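You operate a simulated robot arm through the tools that you are given. There is no shell and no other tool.

The job below is to be done with a simulated robot arm. You get a single attempt, and the scene is never put back.

Task
Drain the tub, spin both potatoes dry and lay them on the rack.
Fine: the two in the basket; spin it by its crank; close the drain again.

The check looks at the end state, three seconds after you hand in, the way a careful person would. Anything else that was tipped, shoved, dropped, spilled or broken makes it a failure.

Robot
A 7-joint arm with a three-finger gripper, fixed in place. Base frame: the origin is on the floor under the middle of its stand, x ahead of it, y to its left, z up. Lengths are in mm, angles in degrees, forces in N, time in s.
It reaches about 1342 mm from its shoulder. Its first joint turns from -166.0 to 166.0 degrees. Payload 2.69 kg.
The tool frame sits at the grasp point between the pads (the TCP): z along the fingers, y along the line on which they close. The tips reach 30 mm beyond it. The gripper opens to 128 mm; its body begins 117 mm behind the TCP.
Orientation is that of the tool frame in the base frame, as a unit quaternion [w, x, y, z]. With the fingers straight down and closing along the base's y, the tool's x points along the base's -x, its y along +y and its z along -z.

Tools
- The arm moves only by the tool nudge_tool. Its argument "targets" is one flat list of numbers, 7 for each row, row after row: the shift along the base's x, y, z in units of 40 mm (1.0 is 40 mm), then the turn, a rotation vector about the base's x, y, z in units of 8 degrees (1.0 is 8 degrees), then the gripper command, from -1 (shut) to 1 (fully open), values between in proportion. In form: [dx, dy, dz, wx, wy, wz, claw, dx, dy, dz, wx, wy, wz, claw, ...]. A call has 1 to 20 rows; each row shifts and turns the commanded pose from where the row before left it. A call with a number of a shift or a turn outside -1 to 1 is refused whole. A row lasts 0.2 s, in which the tool goes at most 50 mm and 8.6 degrees; a call with a longer step from one row to the next is refused whole, and so is a gripper value outside its range. Where a pose cannot be reached the arm comes as near as it can. A force on the tool above 90 N (or 10 N above the force at the start of the call, whichever is more), or a blocked arm, ends the call early, and 0.2 s more pass. The fingers move at their own pace (about 127 mm/s each) and stop on an object; they squeeze with about 45 N. The grip force told is the motor's: it shows also when the fingers shut on nothing. Time passes only in rows, and 0.2 s behind the last, so rows that do not move let the fingers close. The reply holds the time, the measured pose of the TCP, the force on the tool along the base axes, the opening and the grip force, in the units named above and with some noise, with the torque about the TCP (base axes, N m) and any sound that the robot's microphone picked up.
- Cameras (640 x 400 px; columns grow to the right, rows downward): "scene" is fixed at [398.9, 644.5, 1659.8]; the picture's right is [-0.88, -0.48, 0.00], its down [-0.47, 0.86, -0.21] and it looks along [0.10, -0.18, -0.98] (base axes); focal length 229 px, centre (320, 200). "wrist" rides on the gripper at [58, 54, -131] in the tool frame; the picture's right is [-0.68, 0.74, 0.00], its down [-0.62, -0.57, -0.55] and it looks along [-0.40, -0.37, 0.84] (tool axes); focal length 234 px, centre (320, 200). There is no depth. A picture from a camera that has moved, and an enlarged one, comes with that camera's place and axes in the base frame and with its lens. The place of the scene camera against the robot may be out by one fixed shift of up to 18 mm in any direction.
- snapshot(camera): a new picture of that camera. It takes no simulated time.
- move_column(by): moves the trunk up (or, below 0, down) by that many mm; the arm rides with it, the base frame stays. It gives what a move gives, with no picture.
- close_up(camera, box): a new picture of the part [left, top, right, bottom] of that camera's present view, enlarged. It takes no simulated time.
- sign_off(): hands the job in; it is judged then, once.

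Places have to be worked out from the pictures, the camera data and where the tool is seen. Open the gripper and draw the arm clear of the work before you hand the job in, unless the task says otherwise.

The tools are called after "Emit:" by a JSON object that holds its "name" and its "arguments". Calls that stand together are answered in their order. nudge_tool: Moves the arm, as the interface text tells. Its arguments: {"type":"object","properties":{"targets":{"type":"array","items":{"type":"number"}}},"required":["targets"]} The other tools are called the same way: move_column (by) moves the trunk up or down; snapshot (camera) takes a picture; close_up (camera, box) takes an enlarged picture of a part of a camera's view; sign_off () hands the job in.

At the start:

```text
clock: 0.0
tcp_pos: [360.6, 414.2, 1168.4]
ee_rot: [0.0, 0.001, 1.0, -0.001]
ft_force: [0.3, 0.1, 0.4]
torque: [-0.01, 0.04, 0.02]
finger_gap: 127.9
grip_force: 0.0
trunk travel left (down, up): [-150.0, 200.0]
```

scene: 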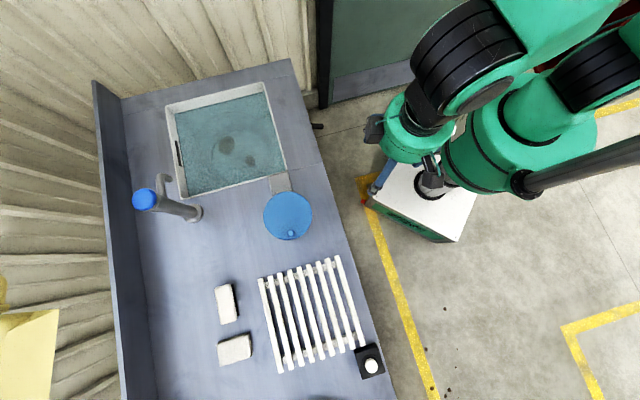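
wrist: 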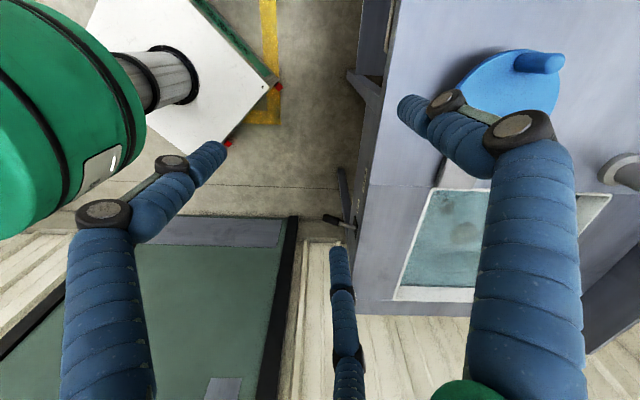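

The scene shows a tub with murky water, a blue lidded thing (spinner?) next to it, a rack, two white blocks, a tap, and some lever at the counter's edge. I take enlarged pictures of these before moving.

Emit:
{"name": "close_up", "arguments": {"camera": "scene", "box": [150, 70, 350, 195]}}

Emit:
{"name": "close_up", "arguments": {"camera": "scene", "box": [200, 160, 360, 260]}}

Emit:
{"name": "close_up", "arguments": {"camera": "scene", "box": [200, 250, 400, 375]}}

Emit:
{"name": "close_up", "arguments": {"camera": "wrist", "box": [300, 20, 640, 232]}}

```text
3.20 times, centred on (250, 132) of scene
camera zoom: at [398.9, 644.5, 1659.8], right [-0.88, -0.48, 0.0], down [-0.47, 0.86, -0.21], along [0.1, -0.18, -0.98], focal length 734 px, centre (544, 416)
```

zoom: 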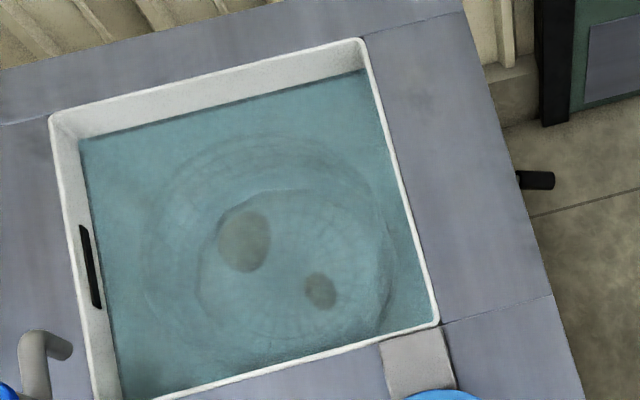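

```text
4.00 times, centred on (280, 210) of scene
camera zoom: at [398.9, 644.5, 1659.8], right [-0.88, -0.48, 0.0], down [-0.47, 0.86, -0.21], along [0.1, -0.18, -0.98], focal length 917 px, centre (480, 160)
```

zoom: 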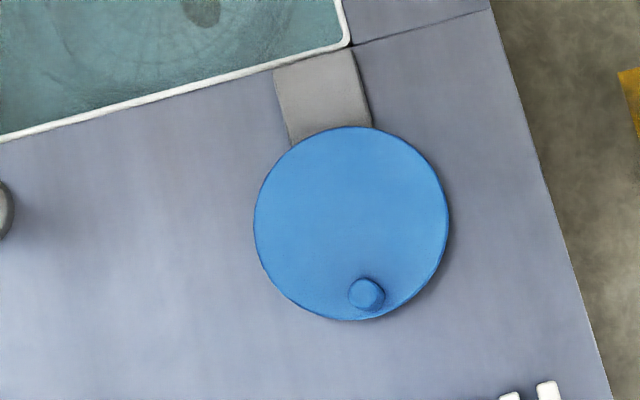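

```text
3.20 times, centred on (300, 312) of scene
camera zoom: at [398.9, 644.5, 1659.8], right [-0.88, -0.48, 0.0], down [-0.47, 0.86, -0.21], along [0.1, -0.18, -0.98], focal length 734 px, centre (384, -160)
```

zoom: 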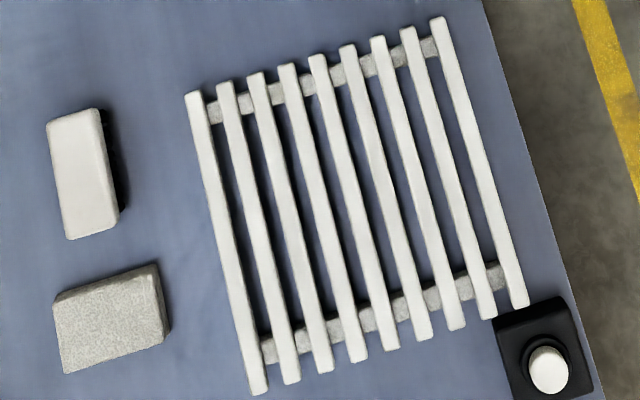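

```text
1.88 times, centred on (470, 126) of wrist
camera zoom: at [302.6, 468.8, 1299.1], right [0.68, 0.74, 0.0], down [0.62, -0.57, 0.55], along [0.4, -0.37, -0.84], focal length 441 px, centre (38, 339)
```

zoom: 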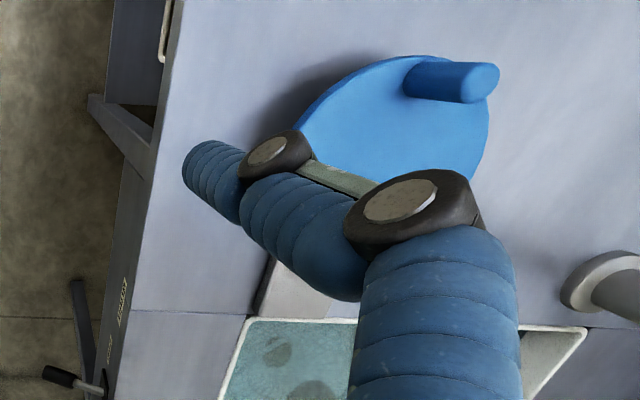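

The blue disc with a peg looks like the crank, and a small black-handled lever sticks out of the counter's front side below the tub; there seem to be labels on the front face. I enlarge those in the wrist view and the button in the scene view.

Emit:
{"name": "close_up", "arguments": {"camera": "wrist", "box": [310, 140, 420, 260]}}

Emit:
{"name": "close_up", "arguments": {"camera": "scene", "box": [340, 330, 400, 390]}}

Emit:
{"name": "close_up", "arguments": {"camera": "scene", "box": [290, 100, 350, 150]}}

Emit:
{"name": "close_up", "arguments": {"camera": "scene", "box": [110, 150, 230, 230]}}

```text
3.33 times, centred on (365, 200) of wrist
camera zoom: at [302.6, 468.8, 1299.1], right [0.68, 0.74, 0.0], down [0.62, -0.57, 0.55], along [0.4, -0.37, -0.84], focal length 781 px, centre (170, 200)
```

zoom: 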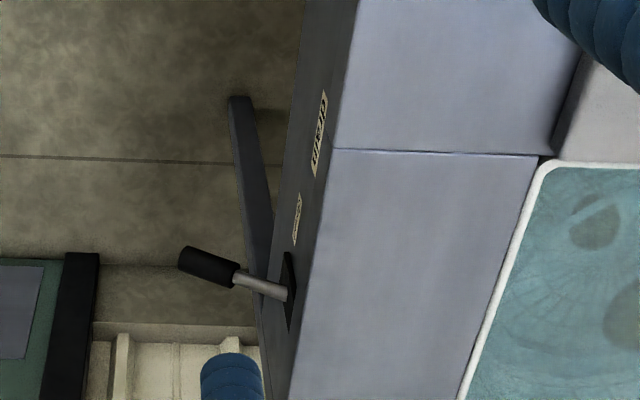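

```text
6.67 times, centred on (370, 360) of scene
camera zoom: at [398.9, 644.5, 1659.8], right [-0.88, -0.48, 0.0], down [-0.47, 0.86, -0.21], along [0.1, -0.18, -0.98], focal length 1529 px, centre (-13, -867)
```

zoom: 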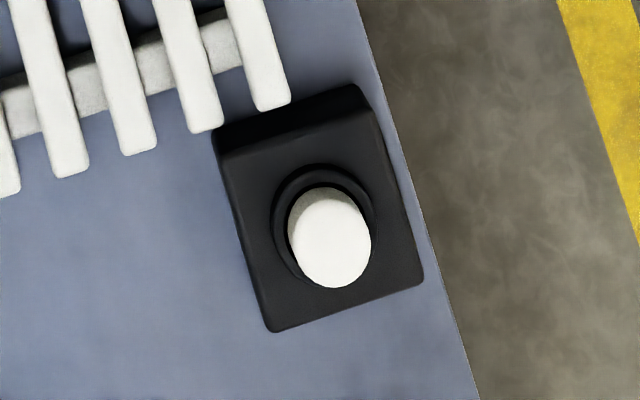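

```text
8.00 times, centred on (320, 125) of scene
camera zoom: at [398.9, 644.5, 1659.8], right [-0.88, -0.48, 0.0], down [-0.47, 0.86, -0.21], along [0.1, -0.18, -0.98], focal length 1834 px, centre (320, 800)
```

zoom: 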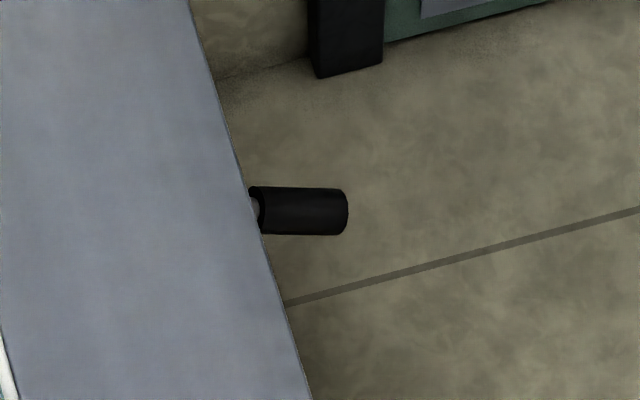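

```text
5.00 times, centred on (170, 190) of scene
camera zoom: at [398.9, 644.5, 1659.8], right [-0.88, -0.48, 0.0], down [-0.47, 0.86, -0.21], along [0.1, -0.18, -0.98], focal length 1146 px, centre (1070, 250)
```

zoom: 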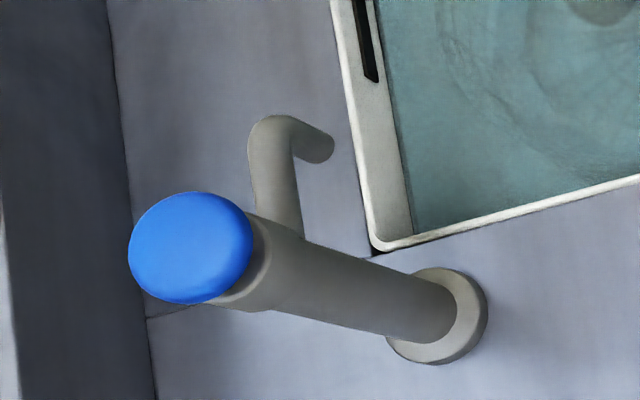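

The lever handle triangulates to roughly (645,166,710) on the counter's front face, with labels beside it; the counter edge runs from about (847,71) to (67,890). I swing the wrist round by 90° and go in front of that face to read the labels.

Emit:
{"name": "nudge_tool", "arguments": {"targets": [0.379, -0.669, -0.246, 0, 0, 0.9375, 1, 0.379, -0.669, -0.246, 0, 0, 0.9375, 1, 0.379, -0.669, -0.246, 0, 0, 0.9375, 1, 0.379, -0.669, -0.246, 0, 0, 0.9375, 1, 0.379, -0.669, -0.246, 0, 0, 0.9375, 1, 0.379, -0.669, -0.246, 0, 0, 0.9375, 1, 0.379, -0.669, -0.246, 0, 0, 0.9375, 1, 0.379, -0.669, -0.246, 0, 0, 0.9375, 1, 0.379, -0.669, -0.246, 0, 0, 0.9375, 1, 0.379, -0.669, -0.246, 0, 0, 0.9375, 1, 0.379, -0.669, -0.246, 0, 0, 0.9375, 1, 0.379, -0.669, -0.246, 0, 0, 0.9375, 1]}}

Emit:
{"name": "snapshot", "arguments": {"camera": "wrist"}}

Emit:
{"name": "snapshot", "arguments": {"camera": "scene"}}

```text
clock: 2.6
tcp_pos: [542.8, 93.2, 1049.7]
ee_rot: [0.0, 0.708, -0.707, 0.0]
ft_force: [-0.2, 1.1, -0.1]
torque: [0.03, 0.01, -0.01]
finger_gap: 127.7
grip_force: 0.1
trunk travel left (down, up): [-150.0, 200.0]
```

```text
taken
camera wrist: at [490.1, 34.9, 1180.8], right [-0.74, 0.68, 0.0], down [0.56, 0.62, 0.55], along [0.37, 0.4, -0.84], focal length 234 px, centre (320, 200)
```

wrist: 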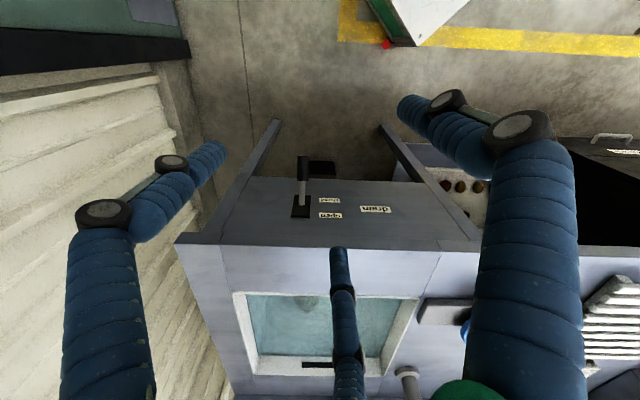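

```text
taken
```

scene: 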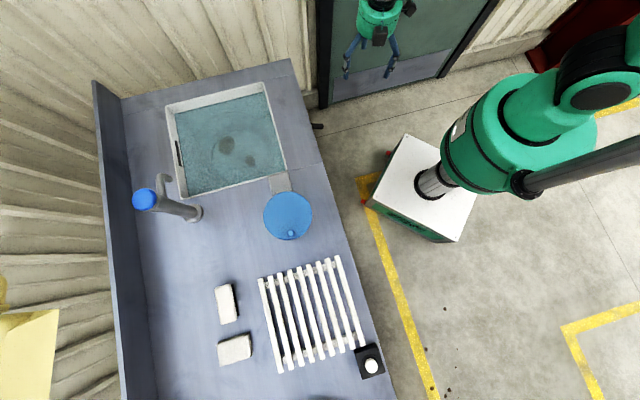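

The wrist picture (upside down) shows the lever on the front face with three labels. I enlarge it.

Emit:
{"name": "close_up", "arguments": {"camera": "wrist", "box": [250, 130, 430, 242]}}

Emit:
{"name": "close_up", "arguments": {"camera": "wrist", "box": [310, 180, 400, 236]}}

Emit:
{"name": "close_up", "arguments": {"camera": "wrist", "box": [400, 120, 640, 270]}}

```text
3.56 times, centred on (340, 186) of wrist
camera zoom: at [490.1, 34.9, 1180.8], right [-0.74, 0.68, 0.0], down [0.56, 0.62, 0.55], along [0.37, 0.4, -0.84], focal length 833 px, centre (249, 250)
```

zoom: 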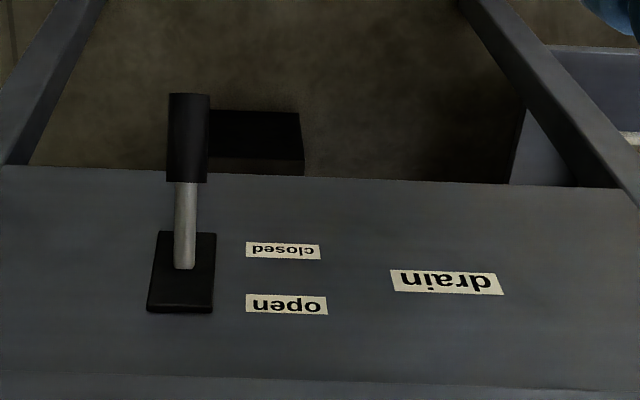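

```text
7.11 times, centred on (355, 208) of wrist
camera zoom: at [490.1, 34.9, 1180.8], right [-0.74, 0.68, 0.0], down [0.56, 0.62, 0.55], along [0.37, 0.4, -0.84], focal length 1665 px, centre (71, 143)
```

zoom: 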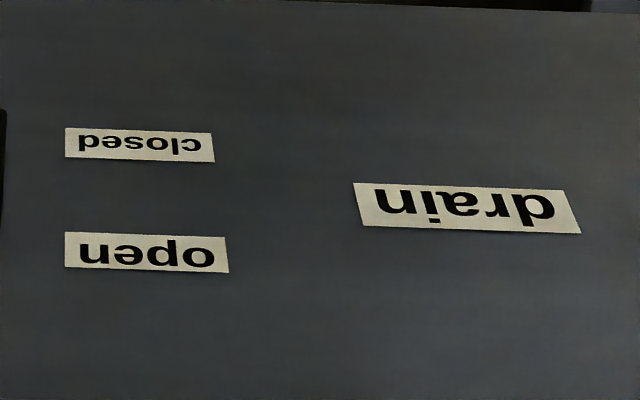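

```text
2.67 times, centred on (520, 195) of wrist
camera zoom: at [490.1, 34.9, 1180.8], right [-0.74, 0.68, 0.0], down [0.56, 0.62, 0.55], along [0.37, 0.4, -0.84], focal length 624 px, centre (-213, 213)
```

zoom: 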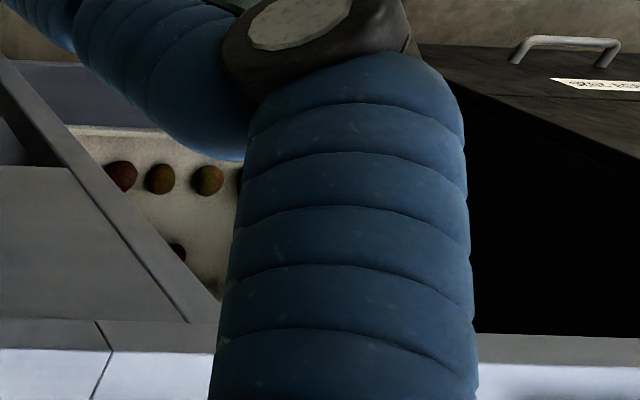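

The lever now points outward and down, at "closed"; raising it goes to "open" (labels read upside down in this view). Its handle tip is near (655,156,690), its pivot near (726,229,732). Before acting I survey tub and crank from above, with the fingers shut so that I can see how they close.

Emit:
{"name": "nudge_tool", "arguments": {"targets": [0.633, 0.706, 0.269, 0, 0, 0, -1, 0.633, 0.706, 0.269, 0, 0, 0, -1, 0.633, 0.706, 0.269, 0, 0, 0, -1, 0.633, 0.706, 0.269, 0, 0, 0, -1, 0.633, 0.706, 0.269, 0, 0, 0, -1, 0.633, 0.706, 0.269, 0, 0, 0, -1, 0.633, 0.706, 0.269, 0, 0, 0, -1, 0.633, 0.706, 0.269, 0, 0, 0, -1, 0.633, 0.706, 0.269, 0, 0, 0, -1]}}

Emit:
{"name": "snapshot", "arguments": {"camera": "wrist"}}

Emit:
{"name": "snapshot", "arguments": {"camera": "scene"}}

```text
clock: 4.6
tcp_pos: [772.9, 348.2, 1148.2]
ee_rot: [-0.001, -0.707, 0.707, 0.001]
ft_force: [-0.3, -0.1, 0.8]
torque: [0.01, -0.02, 0.0]
finger_gap: 2.3
grip_force: 31.4
trunk travel left (down, up): [-150.0, 200.0]
```

```text
taken
camera wrist: at [718.1, 288.8, 1278.9], right [-0.74, 0.68, 0.0], down [0.57, 0.62, 0.55], along [0.37, 0.4, -0.84], focal length 234 px, centre (320, 200)
```

wrist: 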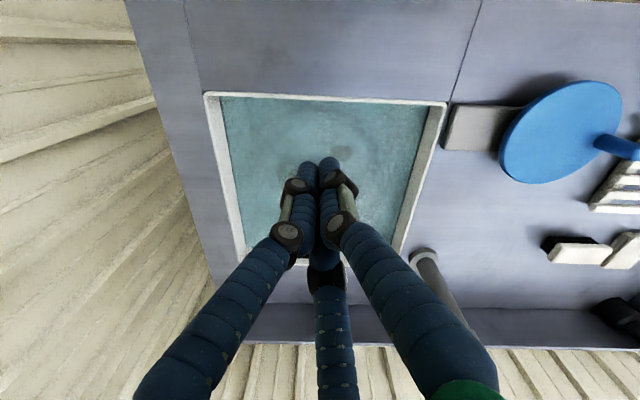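

```text
taken
```

scene: 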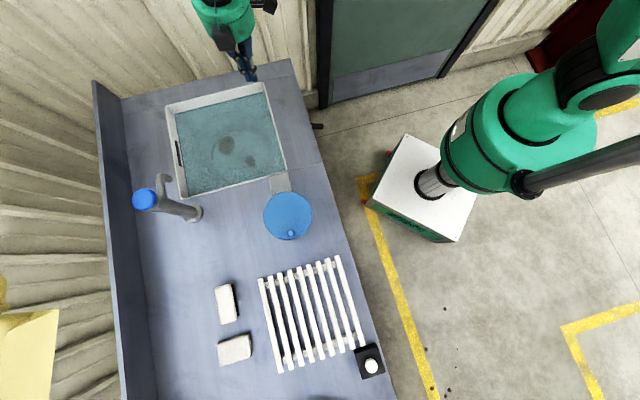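

The fingers close to the centre like a chuck. I enlarge the tub and crank in this view.

Emit:
{"name": "close_up", "arguments": {"camera": "wrist", "box": [190, 80, 460, 250]}}

Emit:
{"name": "close_up", "arguments": {"camera": "wrist", "box": [430, 60, 640, 192]}}

Emit:
{"name": "close_up", "arguments": {"camera": "wrist", "box": [400, 140, 640, 340]}}

```text
2.35 times, centred on (325, 165) of wrist
camera zoom: at [718.1, 288.8, 1278.9], right [-0.74, 0.68, 0.0], down [0.57, 0.62, 0.55], along [0.37, 0.4, -0.84], focal length 551 px, centre (308, 282)
```

zoom: 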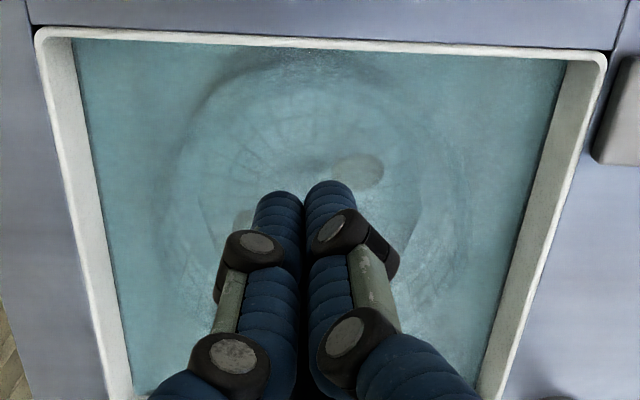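

```text
3.03 times, centred on (535, 126) of wrist
camera zoom: at [718.1, 288.8, 1278.9], right [-0.74, 0.68, 0.0], down [0.57, 0.62, 0.55], along [0.37, 0.4, -0.84], focal length 710 px, centre (-332, 424)
```

zoom: 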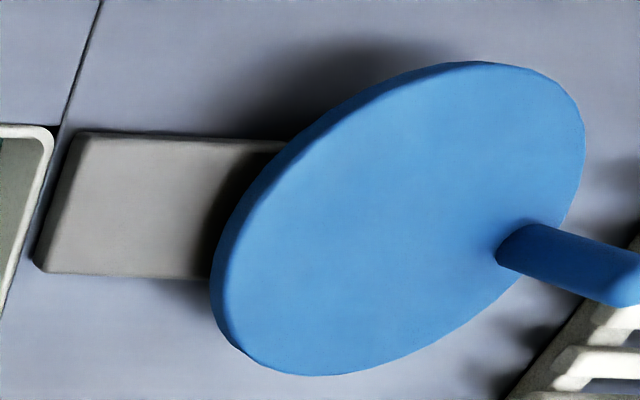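

```text
2.00 times, centred on (520, 240) of wrist
camera zoom: at [718.1, 288.8, 1278.9], right [-0.74, 0.68, 0.0], down [0.57, 0.62, 0.55], along [0.37, 0.4, -0.84], focal length 468 px, centre (-80, 120)
```

zoom: 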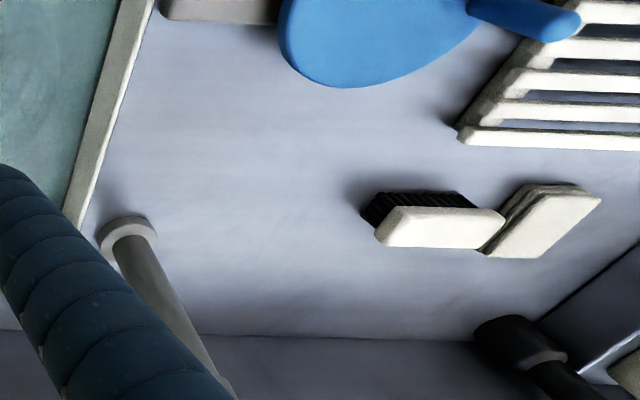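

The crank is a horizontal blue disc with an upright peg; beyond it are a brush, a sponge and the rack, all to be left alone. Now for the drain: I move back in front of the counter, descend and tilt the shut fingers to point horizontally along about (0.966,-0.259,0), short of and below the lever handle.

Emit:
{"name": "nudge_tool", "arguments": {"targets": [-0.7125, -0.4625, -0.4625, 0, 0, 0, -1, -0.7125, -0.4625, -0.4625, 0, 0, 0, -1, -0.7125, -0.4625, -0.4625, 0, 0, 0, -1, -0.7125, -0.4625, -0.4625, 0, 0, 0, -1, -0.7125, -0.4625, -0.4625, 0, 0, 0, -1, -0.7125, -0.4625, -0.4625, 0, 0, 0, -1, -0.7125, -0.4625, -0.4625, 0, 0, 0, -1, -0.7125, -0.4625, -0.4625, 0, 0, 0, -1, 0, 0, -0.729, -0.243, -0.906, 0, -1, 0, 0, -0.729, -0.243, -0.906, 0, -1, 0, 0, -0.729, -0.243, -0.906, 0, -1, 0, 0, -0.729, -0.243, -0.906, 0, -1]}}

Emit:
{"name": "snapshot", "arguments": {"camera": "wrist"}}

Emit:
{"name": "snapshot", "arguments": {"camera": "scene"}}

```text
clock: 7.2
tcp_pos: [544.5, 199.8, 885.7]
ee_rot: [0.132, -0.682, 0.684, -0.225]
ft_force: [-0.5, -0.5, 1.1]
torque: [0.07, 0.02, 0.05]
finger_gap: 2.4
grip_force: 31.9
trunk travel left (down, up): [-150.0, 200.0]
```

```text
taken
camera wrist: at [431.8, 155.8, 979.9], right [-0.62, 0.65, -0.44], down [0.25, 0.7, 0.67], along [0.75, 0.31, -0.59], focal length 234 px, centre (320, 200)
```

wrist: 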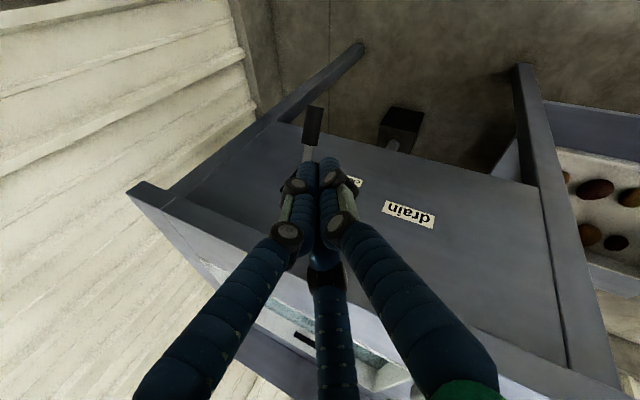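

```text
taken
```

scene: 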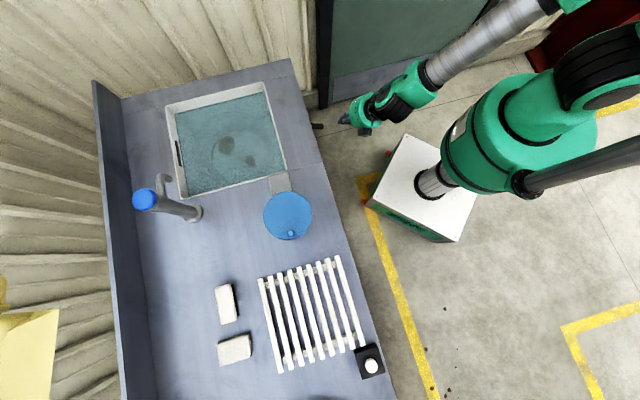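

Tracking is good and the handle's sight line agrees with (660,160,690). I finish the tilt and the descent to z≈650.

Emit:
{"name": "nudge_tool", "arguments": {"targets": [0, 0, -0.7365, -0.243, -0.906, 0, -1, 0, 0, -0.7365, -0.243, -0.906, 0, -1, 0, 0, -0.7365, -0.243, -0.906, 0, -1, 0, 0, -0.7365, -0.243, -0.906, 0, -1, 0, 0, -0.7365, -0.243, -0.906, 0, -1, 0, 0, -0.7365, -0.243, -0.906, 0, -1, 0, 0, -0.7365, -0.243, -0.906, 0, -1, 0, 0, -0.7365, -0.243, -0.906, 0, -1]}}

Emit:
{"name": "snapshot", "arguments": {"camera": "wrist"}}

Emit:
{"name": "snapshot", "arguments": {"camera": "scene"}}

```text
clock: 9.2
tcp_pos: [560.4, 219.3, 669.8]
ee_rot: [-0.371, 0.484, -0.504, 0.612]
ft_force: [0.4, -0.6, -0.5]
torque: [-0.02, 0.0, -0.05]
finger_gap: 2.1
grip_force: 31.5
trunk travel left (down, up): [-150.0, 200.0]
stopped in row 8: the arm was blocked; the commanded pose is now the measured one
```

```text
taken
camera wrist: at [416.7, 186.1, 628.4], right [0.15, 0.48, -0.87], down [-0.35, 0.84, 0.4], along [0.92, 0.24, 0.3], focal length 234 px, centre (320, 200)
```

wrist: 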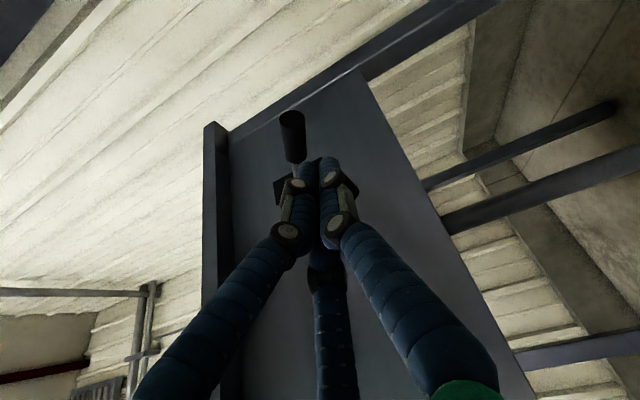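

```text
taken
```

scene: 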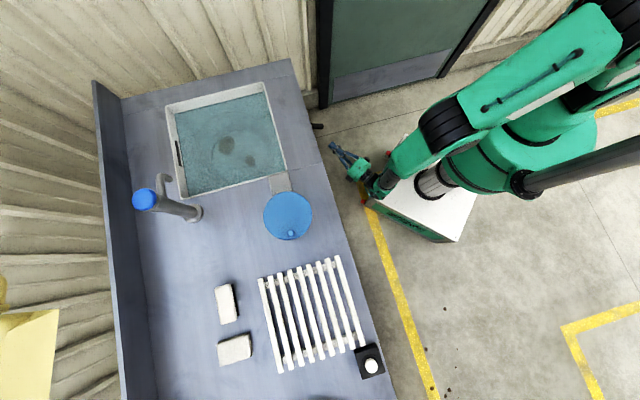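

The orientation is right (fingers along (0.966,-0.258,0.02)) but the arm stopped short, about 20 mm high and back. I move a little forward, where the arm is less folded, and down.

Emit:
{"name": "nudge_tool", "arguments": {"targets": [0.3, -0.25, -0.1, 0, 0, 0, -1, 0.2, -0.2, -0.2, 0, 0, 0, -1, 0.15, -0.15, -0.25, 0, 0, 0, -1]}}

Emit:
{"name": "snapshot", "arguments": {"camera": "wrist"}}

```text
clock: 10.0
tcp_pos: [585.0, 192.5, 647.8]
ee_rot: [-0.369, 0.484, -0.505, 0.612]
ft_force: [0.5, -0.3, 0.0]
torque: [0.01, 0.05, -0.02]
finger_gap: 2.0
grip_force: 31.3
trunk travel left (down, up): [-150.0, 200.0]
```

```text
taken
camera wrist: at [441.3, 159.8, 605.2], right [0.15, 0.48, -0.87], down [-0.35, 0.85, 0.4], along [0.92, 0.24, 0.29], focal length 234 px, centre (320, 200)
```

wrist: 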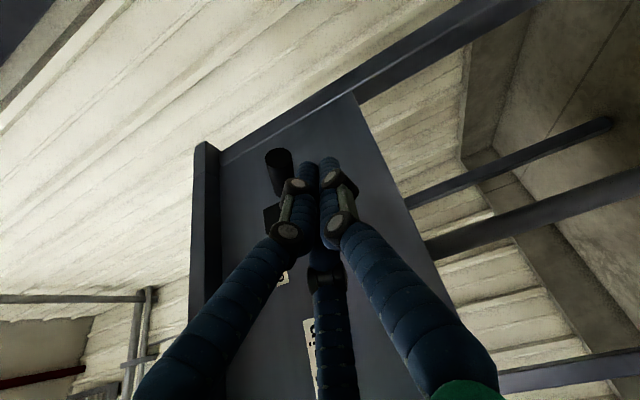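

The handle lies above and beyond the fingers, as wanted. I slide forward along the finger direction so that the fingers come under the handle, at z≈645.

Emit:
{"name": "nudge_tool", "arguments": {"targets": [0.675, -0.2, -0.03, 0, 0, 0, -1, 0.675, -0.2, -0.03, 0, 0, 0, -1, 0.675, -0.2, -0.02, 0, 0, 0, -1]}}

Emit:
{"name": "snapshot", "arguments": {"camera": "wrist"}}

```text
clock: 10.8
tcp_pos: [665.0, 169.7, 643.3]
ee_rot: [-0.369, 0.485, -0.504, 0.612]
ft_force: [0.1, -0.2, 0.2]
torque: [-0.01, 0.0, 0.02]
finger_gap: 2.2
grip_force: 31.0
trunk travel left (down, up): [-150.0, 200.0]
```

```text
taken
camera wrist: at [520.9, 135.5, 601.8], right [0.15, 0.47, -0.87], down [-0.35, 0.85, 0.4], along [0.92, 0.25, 0.29], focal length 234 px, centre (320, 200)
```

wrist: 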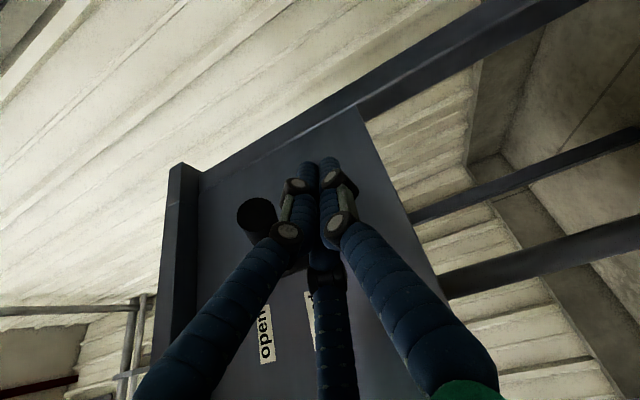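

The handle tip sits at about (655,163,689), right above the fingers. I lift in small steps and watch the force.

Emit:
{"name": "nudge_tool", "arguments": {"targets": [0, 0, 0.25, 0, 0, 0, -1, 0, 0, 0.25, 0, 0, 0, -1, 0, 0, 0.25, 0, 0, 0, -1, 0, 0, 0.25, 0, 0, 0, -1, 0, 0, 0.25, 0, 0, 0, -1]}}

Emit:
{"name": "snapshot", "arguments": {"camera": "wrist"}}

```text
clock: 12.0
tcp_pos: [665.4, 168.7, 693.0]
ee_rot: [-0.371, 0.484, -0.503, 0.613]
ft_force: [0.6, -0.2, -2.2]
torque: [0.01, -0.01, 0.01]
finger_gap: 2.1
grip_force: 31.4
trunk travel left (down, up): [-150.0, 200.0]
```

```text
taken
camera wrist: at [522.0, 136.3, 652.4], right [0.15, 0.48, -0.87], down [-0.35, 0.84, 0.4], along [0.92, 0.24, 0.29], focal length 234 px, centre (320, 200)
```

wrist: 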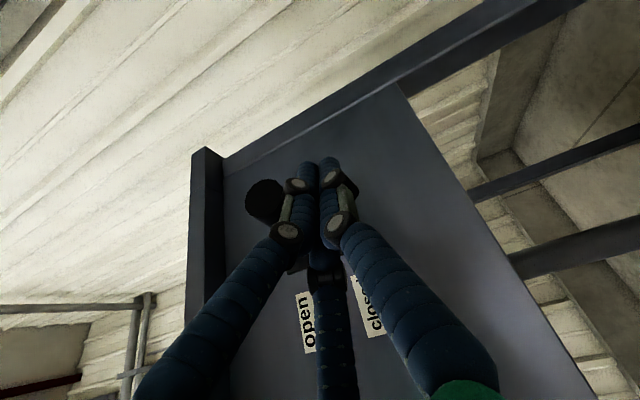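

A 2 N load shows the handle riding on the fingers; its tip is now at about z 724. I keep lifting.

Emit:
{"name": "nudge_tool", "arguments": {"targets": [0, 0, 0.25, 0, 0, 0, -1, 0, 0, 0.25, 0, 0, 0, -1, 0, 0, 0.25, 0, 0, 0, -1, 0, 0, 0.25, 0, 0, 0, -1]}}

Emit:
{"name": "snapshot", "arguments": {"camera": "wrist"}}

Emit:
{"name": "close_up", "arguments": {"camera": "scene", "box": [150, 70, 350, 195]}}

```text
clock: 13.0
tcp_pos: [665.0, 168.9, 734.3]
ee_rot: [-0.37, 0.484, -0.505, 0.611]
ft_force: [-0.3, -0.7, -0.5]
torque: [0.01, -0.02, -0.02]
finger_gap: 1.9
grip_force: 31.8
trunk travel left (down, up): [-150.0, 200.0]
```

```text
taken
camera wrist: at [521.8, 136.0, 692.4], right [0.15, 0.48, -0.87], down [-0.35, 0.85, 0.4], along [0.92, 0.24, 0.29], focal length 234 px, centre (320, 200)
```

wrist: 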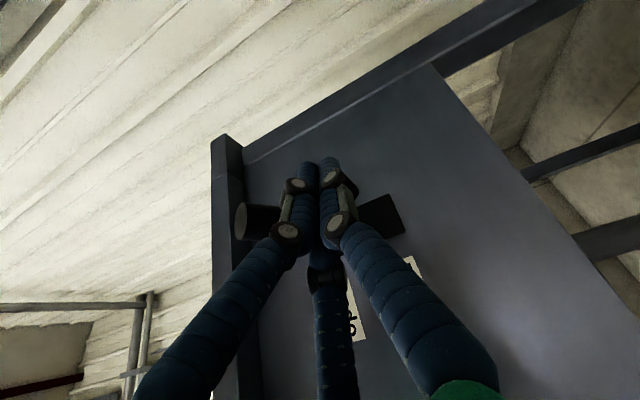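

```text
3.20 times, centred on (250, 132) of scene
camera zoom: at [398.9, 644.5, 1659.8], right [-0.88, -0.48, 0.0], down [-0.47, 0.86, -0.21], along [0.1, -0.18, -0.98], focal length 734 px, centre (544, 416)
```

zoom: 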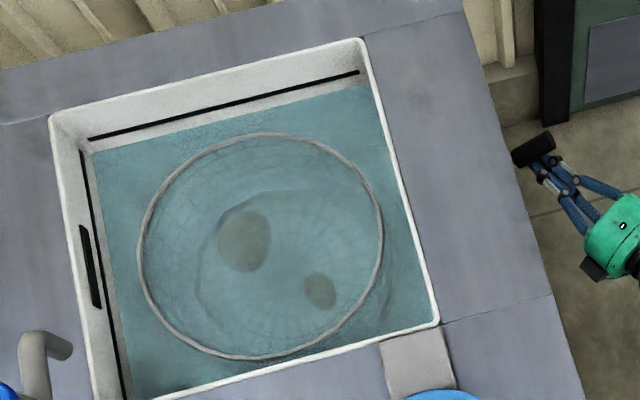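

The water is dropping and the basket's rim shows; the lever has snapped up to "open". I lower a little to be sure it stays up on its own, then look again.

Emit:
{"name": "nudge_tool", "arguments": {"targets": [0, 0, -0.4, 0, 0, 0, -1, -0.6, 0.16, -0.4, 0, 0, 0, -1, -0.8, 0.214, 0, 0, 0, 0, -1]}}

Emit:
{"name": "snapshot", "arguments": {"camera": "wrist"}}

Emit:
{"name": "close_up", "arguments": {"camera": "scene", "box": [150, 70, 350, 195]}}

```text
clock: 13.8
tcp_pos: [609.4, 183.4, 702.3]
ee_rot: [-0.37, 0.484, -0.504, 0.612]
ft_force: [-0.5, -0.3, -0.4]
torque: [-0.02, -0.05, 0.01]
finger_gap: 2.0
grip_force: 31.5
trunk travel left (down, up): [-150.0, 200.0]
```

```text
taken
camera wrist: at [466.0, 150.6, 660.4], right [0.15, 0.48, -0.87], down [-0.35, 0.85, 0.4], along [0.92, 0.24, 0.29], focal length 234 px, centre (320, 200)
```

wrist: 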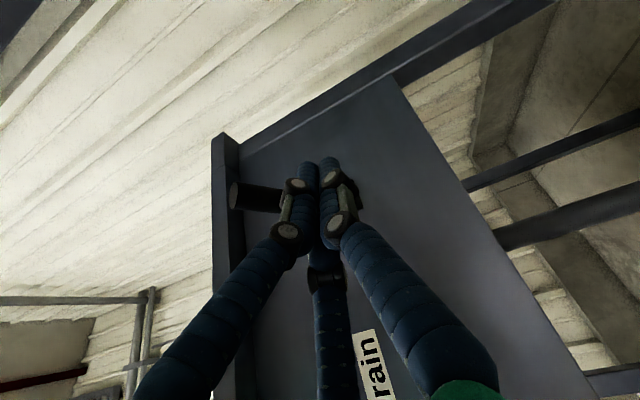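

```text
3.20 times, centred on (250, 132) of scene
camera zoom: at [398.9, 644.5, 1659.8], right [-0.88, -0.48, 0.0], down [-0.47, 0.86, -0.21], along [0.1, -0.18, -0.98], focal length 734 px, centre (544, 416)
```

zoom: 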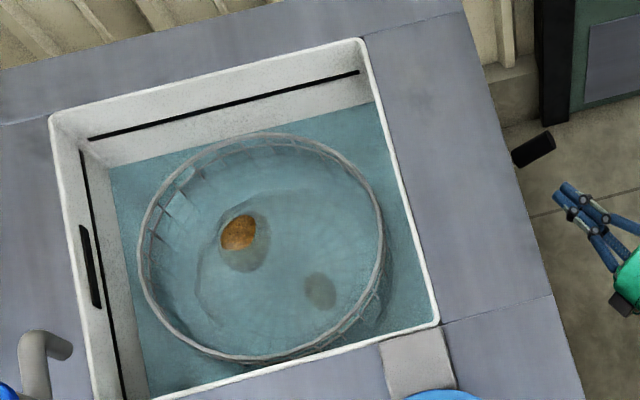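

The lever stays up at "open" and the first potato is surfacing in the basket. I back off, rise and turn the gripper down again while the tub drains.

Emit:
{"name": "nudge_tool", "arguments": {"targets": [-0.133, 0.035, 0.62, 0.243, 0.906, 0, -1, -0.133, 0.035, 0.62, 0.243, 0.906, 0, -1, -0.133, 0.035, 0.62, 0.243, 0.906, 0, -1, -0.133, 0.035, 0.62, 0.243, 0.906, 0, -1, -0.133, 0.035, 0.62, 0.243, 0.906, 0, -1, -0.133, 0.035, 0.62, 0.243, 0.906, 0, -1, -0.133, 0.035, 0.62, 0.243, 0.906, 0, -1, -0.133, 0.035, 0.62, 0.243, 0.906, 0, -1, -0.133, 0.035, 0.62, 0.243, 0.906, 0, -1, -0.133, 0.035, 0.62, 0.243, 0.906, 0, -1, -0.133, 0.035, 0.62, 0.243, 0.906, 0, -1, -0.133, 0.035, 0.62, 0.243, 0.906, 0, -1]}}

Emit:
{"name": "close_up", "arguments": {"camera": "scene", "box": [150, 70, 350, 195]}}

```text
clock: 16.4
tcp_pos: [544.4, 199.3, 1000.5]
ee_rot: [0.005, -0.694, 0.72, -0.01]
ft_force: [-0.5, 1.6, -0.1]
torque: [-0.03, -0.03, -0.02]
finger_gap: 2.1
grip_force: 31.5
trunk travel left (down, up): [-150.0, 200.0]
```

```text
3.20 times, centred on (250, 132) of scene
camera zoom: at [398.9, 644.5, 1659.8], right [-0.88, -0.48, 0.0], down [-0.47, 0.86, -0.21], along [0.1, -0.18, -0.98], focal length 734 px, centre (544, 416)
```

zoom: 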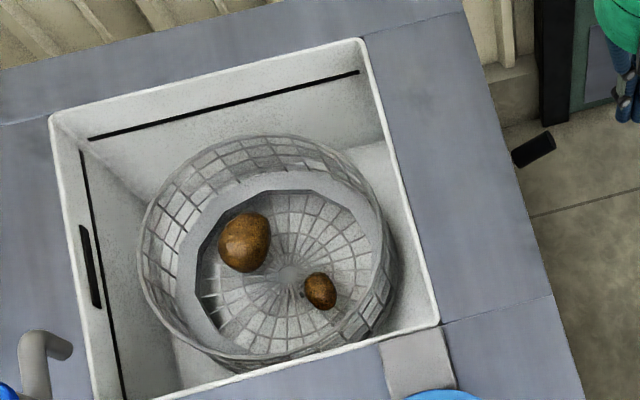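

The tub looks empty now, with two potatoes lying in the round basket. Next I look at the crank from two sides to locate its axis and peg.

Emit:
{"name": "nudge_tool", "arguments": {"targets": [-0.32, 0.94, 0.314, 0, 0, 0, -1, -0.32, 0.94, 0.314, 0, 0, 0, -1, -0.32, 0.94, 0.314, 0, 0, 0, -1, -0.32, 0.94, 0.314, 0, 0, 0, -1, -0.32, 0.94, 0.314, 0, 0, 0, -1, -0.32, 0.94, 0.314, 0, 0, 0, -1, -0.32, 0.94, 0.314, 0, 0, 0, -1, -0.32, 0.94, 0.314, 0, 0, 0, -1, -0.32, 0.94, 0.314, 0, 0, 0, -1]}}

Emit:
{"name": "snapshot", "arguments": {"camera": "wrist"}}

Emit:
{"name": "close_up", "arguments": {"camera": "scene", "box": [150, 70, 350, 195]}}

```text
clock: 18.4
tcp_pos: [429.7, 539.8, 1115.3]
ee_rot: [0.004, -0.693, 0.721, -0.01]
ft_force: [0.5, -0.1, -0.7]
torque: [0.04, 0.0, 0.0]
finger_gap: 2.2
grip_force: 31.1
trunk travel left (down, up): [-150.0, 200.0]
```

```text
taken
camera wrist: at [370.9, 483.9, 1245.9], right [-0.71, 0.7, -0.02], down [0.58, 0.6, 0.56], along [0.4, 0.38, -0.83], focal length 234 px, centre (320, 200)
```

wrist: 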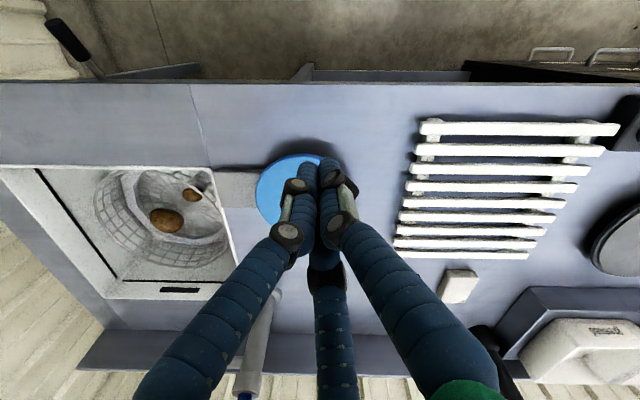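

```text
3.20 times, centred on (250, 132) of scene
camera zoom: at [398.9, 644.5, 1659.8], right [-0.88, -0.48, 0.0], down [-0.47, 0.86, -0.21], along [0.1, -0.18, -0.98], focal length 734 px, centre (544, 416)
```

zoom: 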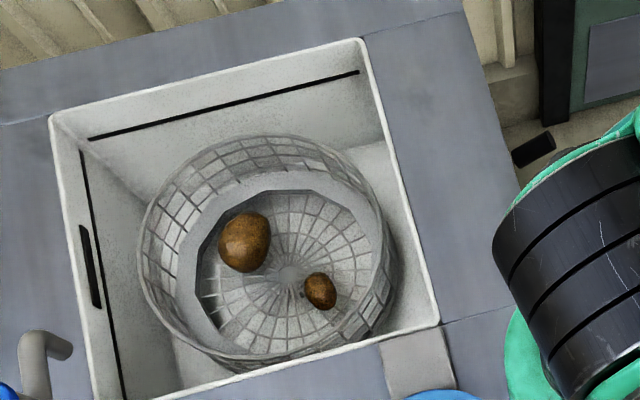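

The shut fingers hide the crank. I shift the hand along the counter so that the crank shows to the left of the fingers.

Emit:
{"name": "nudge_tool", "arguments": {"targets": [-0.444, 0.881, 0, 0, 0, 0, -1, -0.444, 0.881, 0, 0, 0, 0, -1, -0.444, 0.881, 0, 0, 0, 0, -1, -0.444, 0.881, 0, 0, 0, 0, -1]}}

Emit:
{"name": "snapshot", "arguments": {"camera": "wrist"}}

Emit:
{"name": "close_up", "arguments": {"camera": "wrist", "box": [150, 80, 350, 205]}}

```text
clock: 19.4
tcp_pos: [358.8, 680.3, 1113.2]
ee_rot: [0.006, -0.692, 0.721, -0.01]
ft_force: [-0.2, -0.5, 0.2]
torque: [0.02, -0.01, -0.01]
finger_gap: 2.0
grip_force: 31.6
trunk travel left (down, up): [-150.0, 200.0]
```

```text
taken
camera wrist: at [300.5, 623.9, 1243.6], right [-0.71, 0.7, -0.02], down [0.58, 0.6, 0.56], along [0.4, 0.38, -0.83], focal length 234 px, centre (320, 200)
```

wrist: 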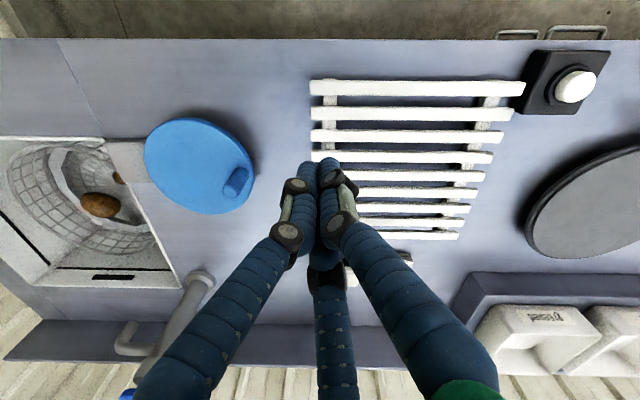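

```text
3.20 times, centred on (250, 142) of wrist
camera zoom: at [300.5, 623.9, 1243.6], right [-0.71, 0.7, -0.02], down [0.58, 0.6, 0.56], along [0.4, 0.38, -0.83], focal length 749 px, centre (544, 384)
```

zoom: 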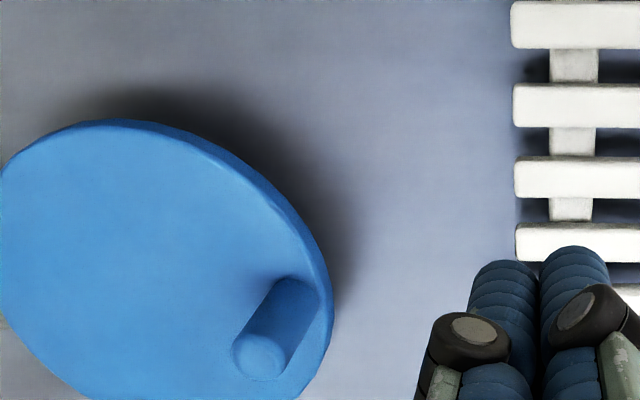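

From the views the disc's top centre is at about (528,601,943), radius ≈76, and the peg stands at about (486,650) from z 943 to 1002, ~20 mm thick. I hover over the peg with the fingers half open and check the alignment.

Emit:
{"name": "nudge_tool", "arguments": {"targets": [0.794, -0.1875, -0.2375, 0, 0, 0, 0.1, 0.794, -0.1875, -0.2375, 0, 0, 0, 0.1, 0.794, -0.1875, -0.2375, 0, 0, 0, 0.1, 0.794, -0.1875, -0.2375, 0, 0, 0, 0.1]}}

Emit:
{"name": "snapshot", "arguments": {"camera": "wrist"}}

Emit:
{"name": "snapshot", "arguments": {"camera": "scene"}}

```text
clock: 20.4
tcp_pos: [487.1, 650.2, 1075.0]
ee_rot: [0.005, -0.693, 0.721, -0.01]
ft_force: [-0.5, -0.4, 1.1]
torque: [0.03, -0.04, 0.02]
finger_gap: 70.3
grip_force: 0.0
trunk travel left (down, up): [-150.0, 200.0]
```

```text
taken
camera wrist: at [427.7, 594.3, 1205.7], right [-0.71, 0.7, -0.02], down [0.58, 0.6, 0.56], along [0.4, 0.38, -0.83], focal length 234 px, centre (320, 200)
```

wrist: 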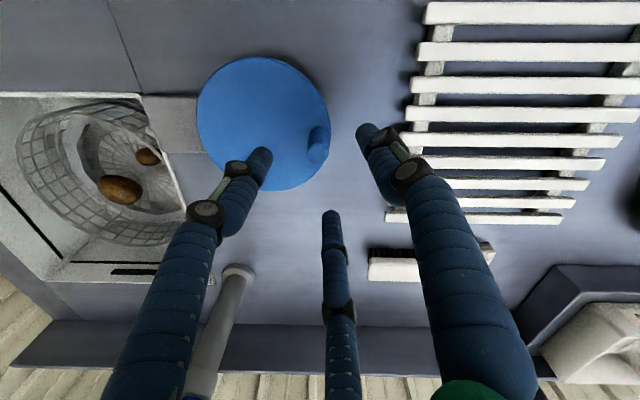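

```text
taken
```

scene: 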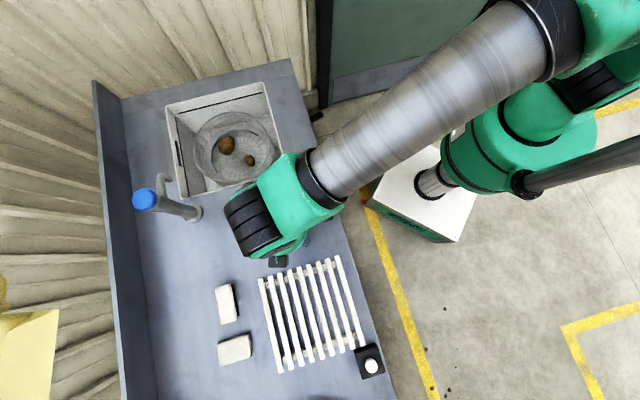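

The peg sits within the fingers' triangle (refined to about (488.5,648.5); disc centre about (528.5,599)). I lower the fingers around it to z≈985 and then narrow the cage to about 30 mm.

Emit:
{"name": "nudge_tool", "arguments": {"targets": [0.04, -0.04, -0.75, 0, 0, 0, 0.1, 0, 0, -0.75, 0, 0, 0, 0.1, 0, 0, -0.72, 0, 0, 0, 0.1, 0, 0, 0, 0, 0, 0, -0.5, 0, 0, 0, 0, 0, 0, -0.5]}}

Emit:
{"name": "snapshot", "arguments": {"camera": "wrist"}}

Emit:
{"name": "close_up", "arguments": {"camera": "wrist", "box": [200, 80, 440, 230]}}

```text
clock: 21.6
tcp_pos: [488.2, 648.2, 986.0]
ee_rot: [0.005, -0.693, 0.721, -0.01]
ft_force: [1.0, 0.3, -0.4]
torque: [-0.03, 0.02, 0.02]
finger_gap: 31.8
grip_force: 0.1
trunk travel left (down, up): [-150.0, 200.0]
```

```text
taken
camera wrist: at [430.1, 593.2, 1117.3], right [-0.71, 0.7, -0.02], down [0.58, 0.6, 0.56], along [0.4, 0.38, -0.83], focal length 234 px, centre (320, 200)
```

wrist: 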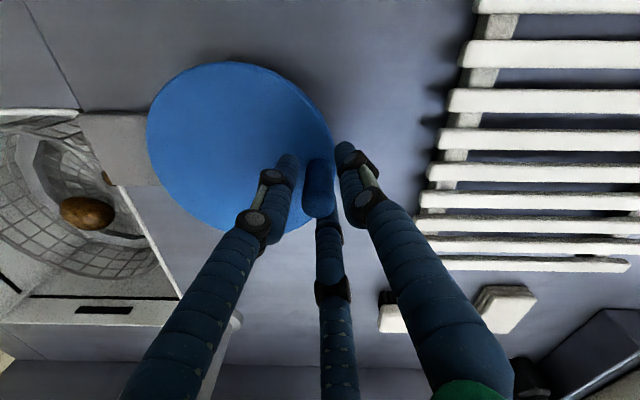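

```text
2.67 times, centred on (320, 155) of wrist
camera zoom: at [430.1, 593.2, 1117.3], right [-0.71, 0.7, -0.02], down [0.58, 0.6, 0.56], along [0.4, 0.38, -0.83], focal length 624 px, centre (320, 320)
```

zoom: 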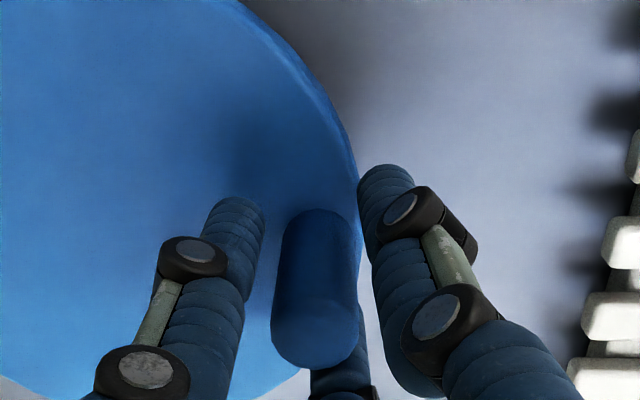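

The peg is loosely caged (gap 32 mm, peg ≈23 mm). I make a test quarter turn clockwise about (528.5,599) with radius 63.6.

Emit:
{"name": "nudge_tool", "arguments": {"targets": [0.431, 0.249, 0, 0, 0, 0, -0.5, 0.487, 0.103, 0, 0, 0, 0, -0.5, 0.495, -0.052, 0, 0, 0, 0, -0.5, 0.454, -0.202, 0, 0, 0, 0, -0.5, 0.37, -0.333, 0, 0, 0, 0, -0.5]}}

Emit:
{"name": "snapshot", "arguments": {"camera": "wrist"}}

Emit:
{"name": "close_up", "arguments": {"camera": "scene", "box": [150, 70, 350, 195]}}

```text
clock: 22.8
tcp_pos: [582.0, 637.3, 986.5]
ee_rot: [0.006, -0.692, 0.722, -0.009]
ft_force: [16.9, -5.8, 0.5]
torque: [0.11, 0.2, -0.39]
finger_gap: 34.7
grip_force: 2.3
trunk travel left (down, up): [-150.0, 200.0]
```

```text
taken
camera wrist: at [522.9, 581.6, 1117.1], right [-0.71, 0.71, -0.02], down [0.58, 0.59, 0.56], along [0.41, 0.38, -0.83], focal length 234 px, centre (320, 200)
```

wrist: 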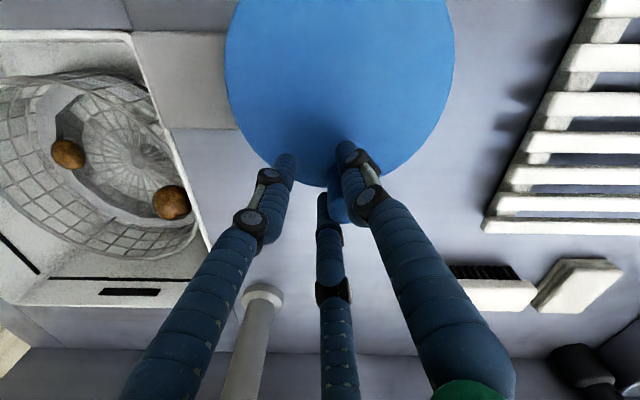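

```text
3.20 times, centred on (250, 132) of scene
camera zoom: at [398.9, 644.5, 1659.8], right [-0.88, -0.48, 0.0], down [-0.47, 0.86, -0.21], along [0.1, -0.18, -0.98], focal length 734 px, centre (544, 416)
```

zoom: 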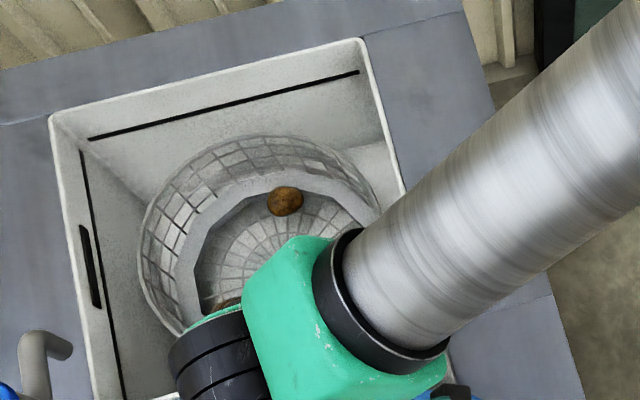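

The disc turns and the basket with the potatoes turns with it; the 17 N forward pull is just the basket's momentum on stopping. I now spin at a higher rate: nearly two turns with gentle starting and stopping.

Emit:
{"name": "nudge_tool", "arguments": {"targets": [0.249, -0.431, 0, 0, 0, 0, -0.5, 0.103, -0.487, 0, 0, 0, 0, -0.5, -0.254, -0.949, 0, 0, 0, 0, -0.5, -0.764, -0.618, 0, 0, 0, 0, -0.5, -0.981, -0.051, 0, 0, 0, 0, -0.5, -0.824, 0.535, 0, 0, 0, 0, -0.5, -0.352, 0.917, 0, 0, 0, 0, -0.5, 0.254, 0.949, 0, 0, 0, 0, -0.5, 0.764, 0.618, 0, 0, 0, 0, -0.5, 0.981, 0.051, 0, 0, 0, 0, -0.5, 0.824, -0.535, 0, 0, 0, 0, -0.5, 0.352, -0.917, 0, 0, 0, 0, -0.5, -0.254, -0.949, 0, 0, 0, 0, -0.5, -0.764, -0.618, 0, 0, 0, 0, -0.5, -0.981, -0.051, 0, 0, 0, 0, -0.5, -0.824, 0.535, 0, 0, 0, 0, -0.5, -0.352, 0.917, 0, 0, 0, 0, -0.5, 0.254, 0.949, 0, 0, 0, 0, -0.5, 0.333, 0.37, 0, 0, 0, 0, -0.5, 0.431, 0.249, 0, 0, 0, 0, -0.5]}}

Emit:
{"name": "snapshot", "arguments": {"camera": "wrist"}}

Emit:
{"name": "snapshot", "arguments": {"camera": "scene"}}

```text
clock: 26.5
tcp_pos: [470.8, 599.0, 989.6]
ee_rot: [0.008, -0.691, 0.723, -0.011]
ft_force: [-1.7, 0.1, 1.0]
torque: [0.08, -0.2, 0.03]
finger_gap: 31.3
grip_force: 0.1
trunk travel left (down, up): [-150.0, 200.0]
stopped in row 18: the force on the tool passed its limit at 105 N (the readings are from after the stop); the commanded pose is now the measured one
```

```text
taken
camera wrist: at [411.4, 542.5, 1119.4], right [-0.71, 0.71, -0.02], down [0.58, 0.59, 0.56], along [0.41, 0.38, -0.83], focal length 234 px, centre (320, 200)
```

wrist: 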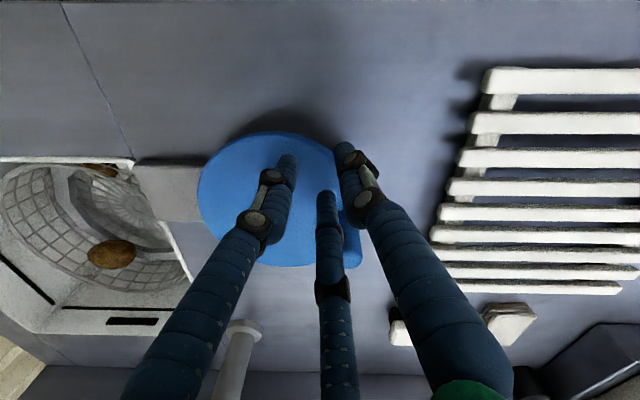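

```text
taken
```

scene: 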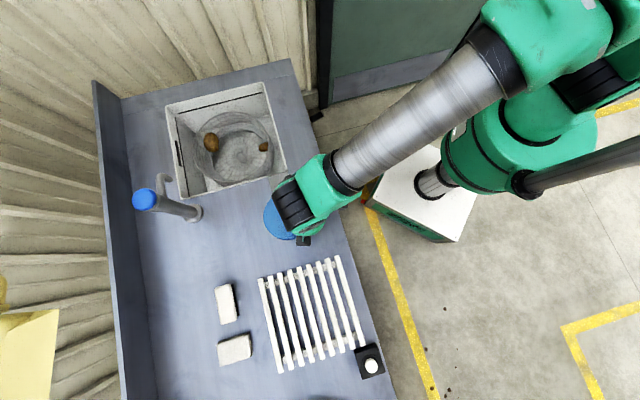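

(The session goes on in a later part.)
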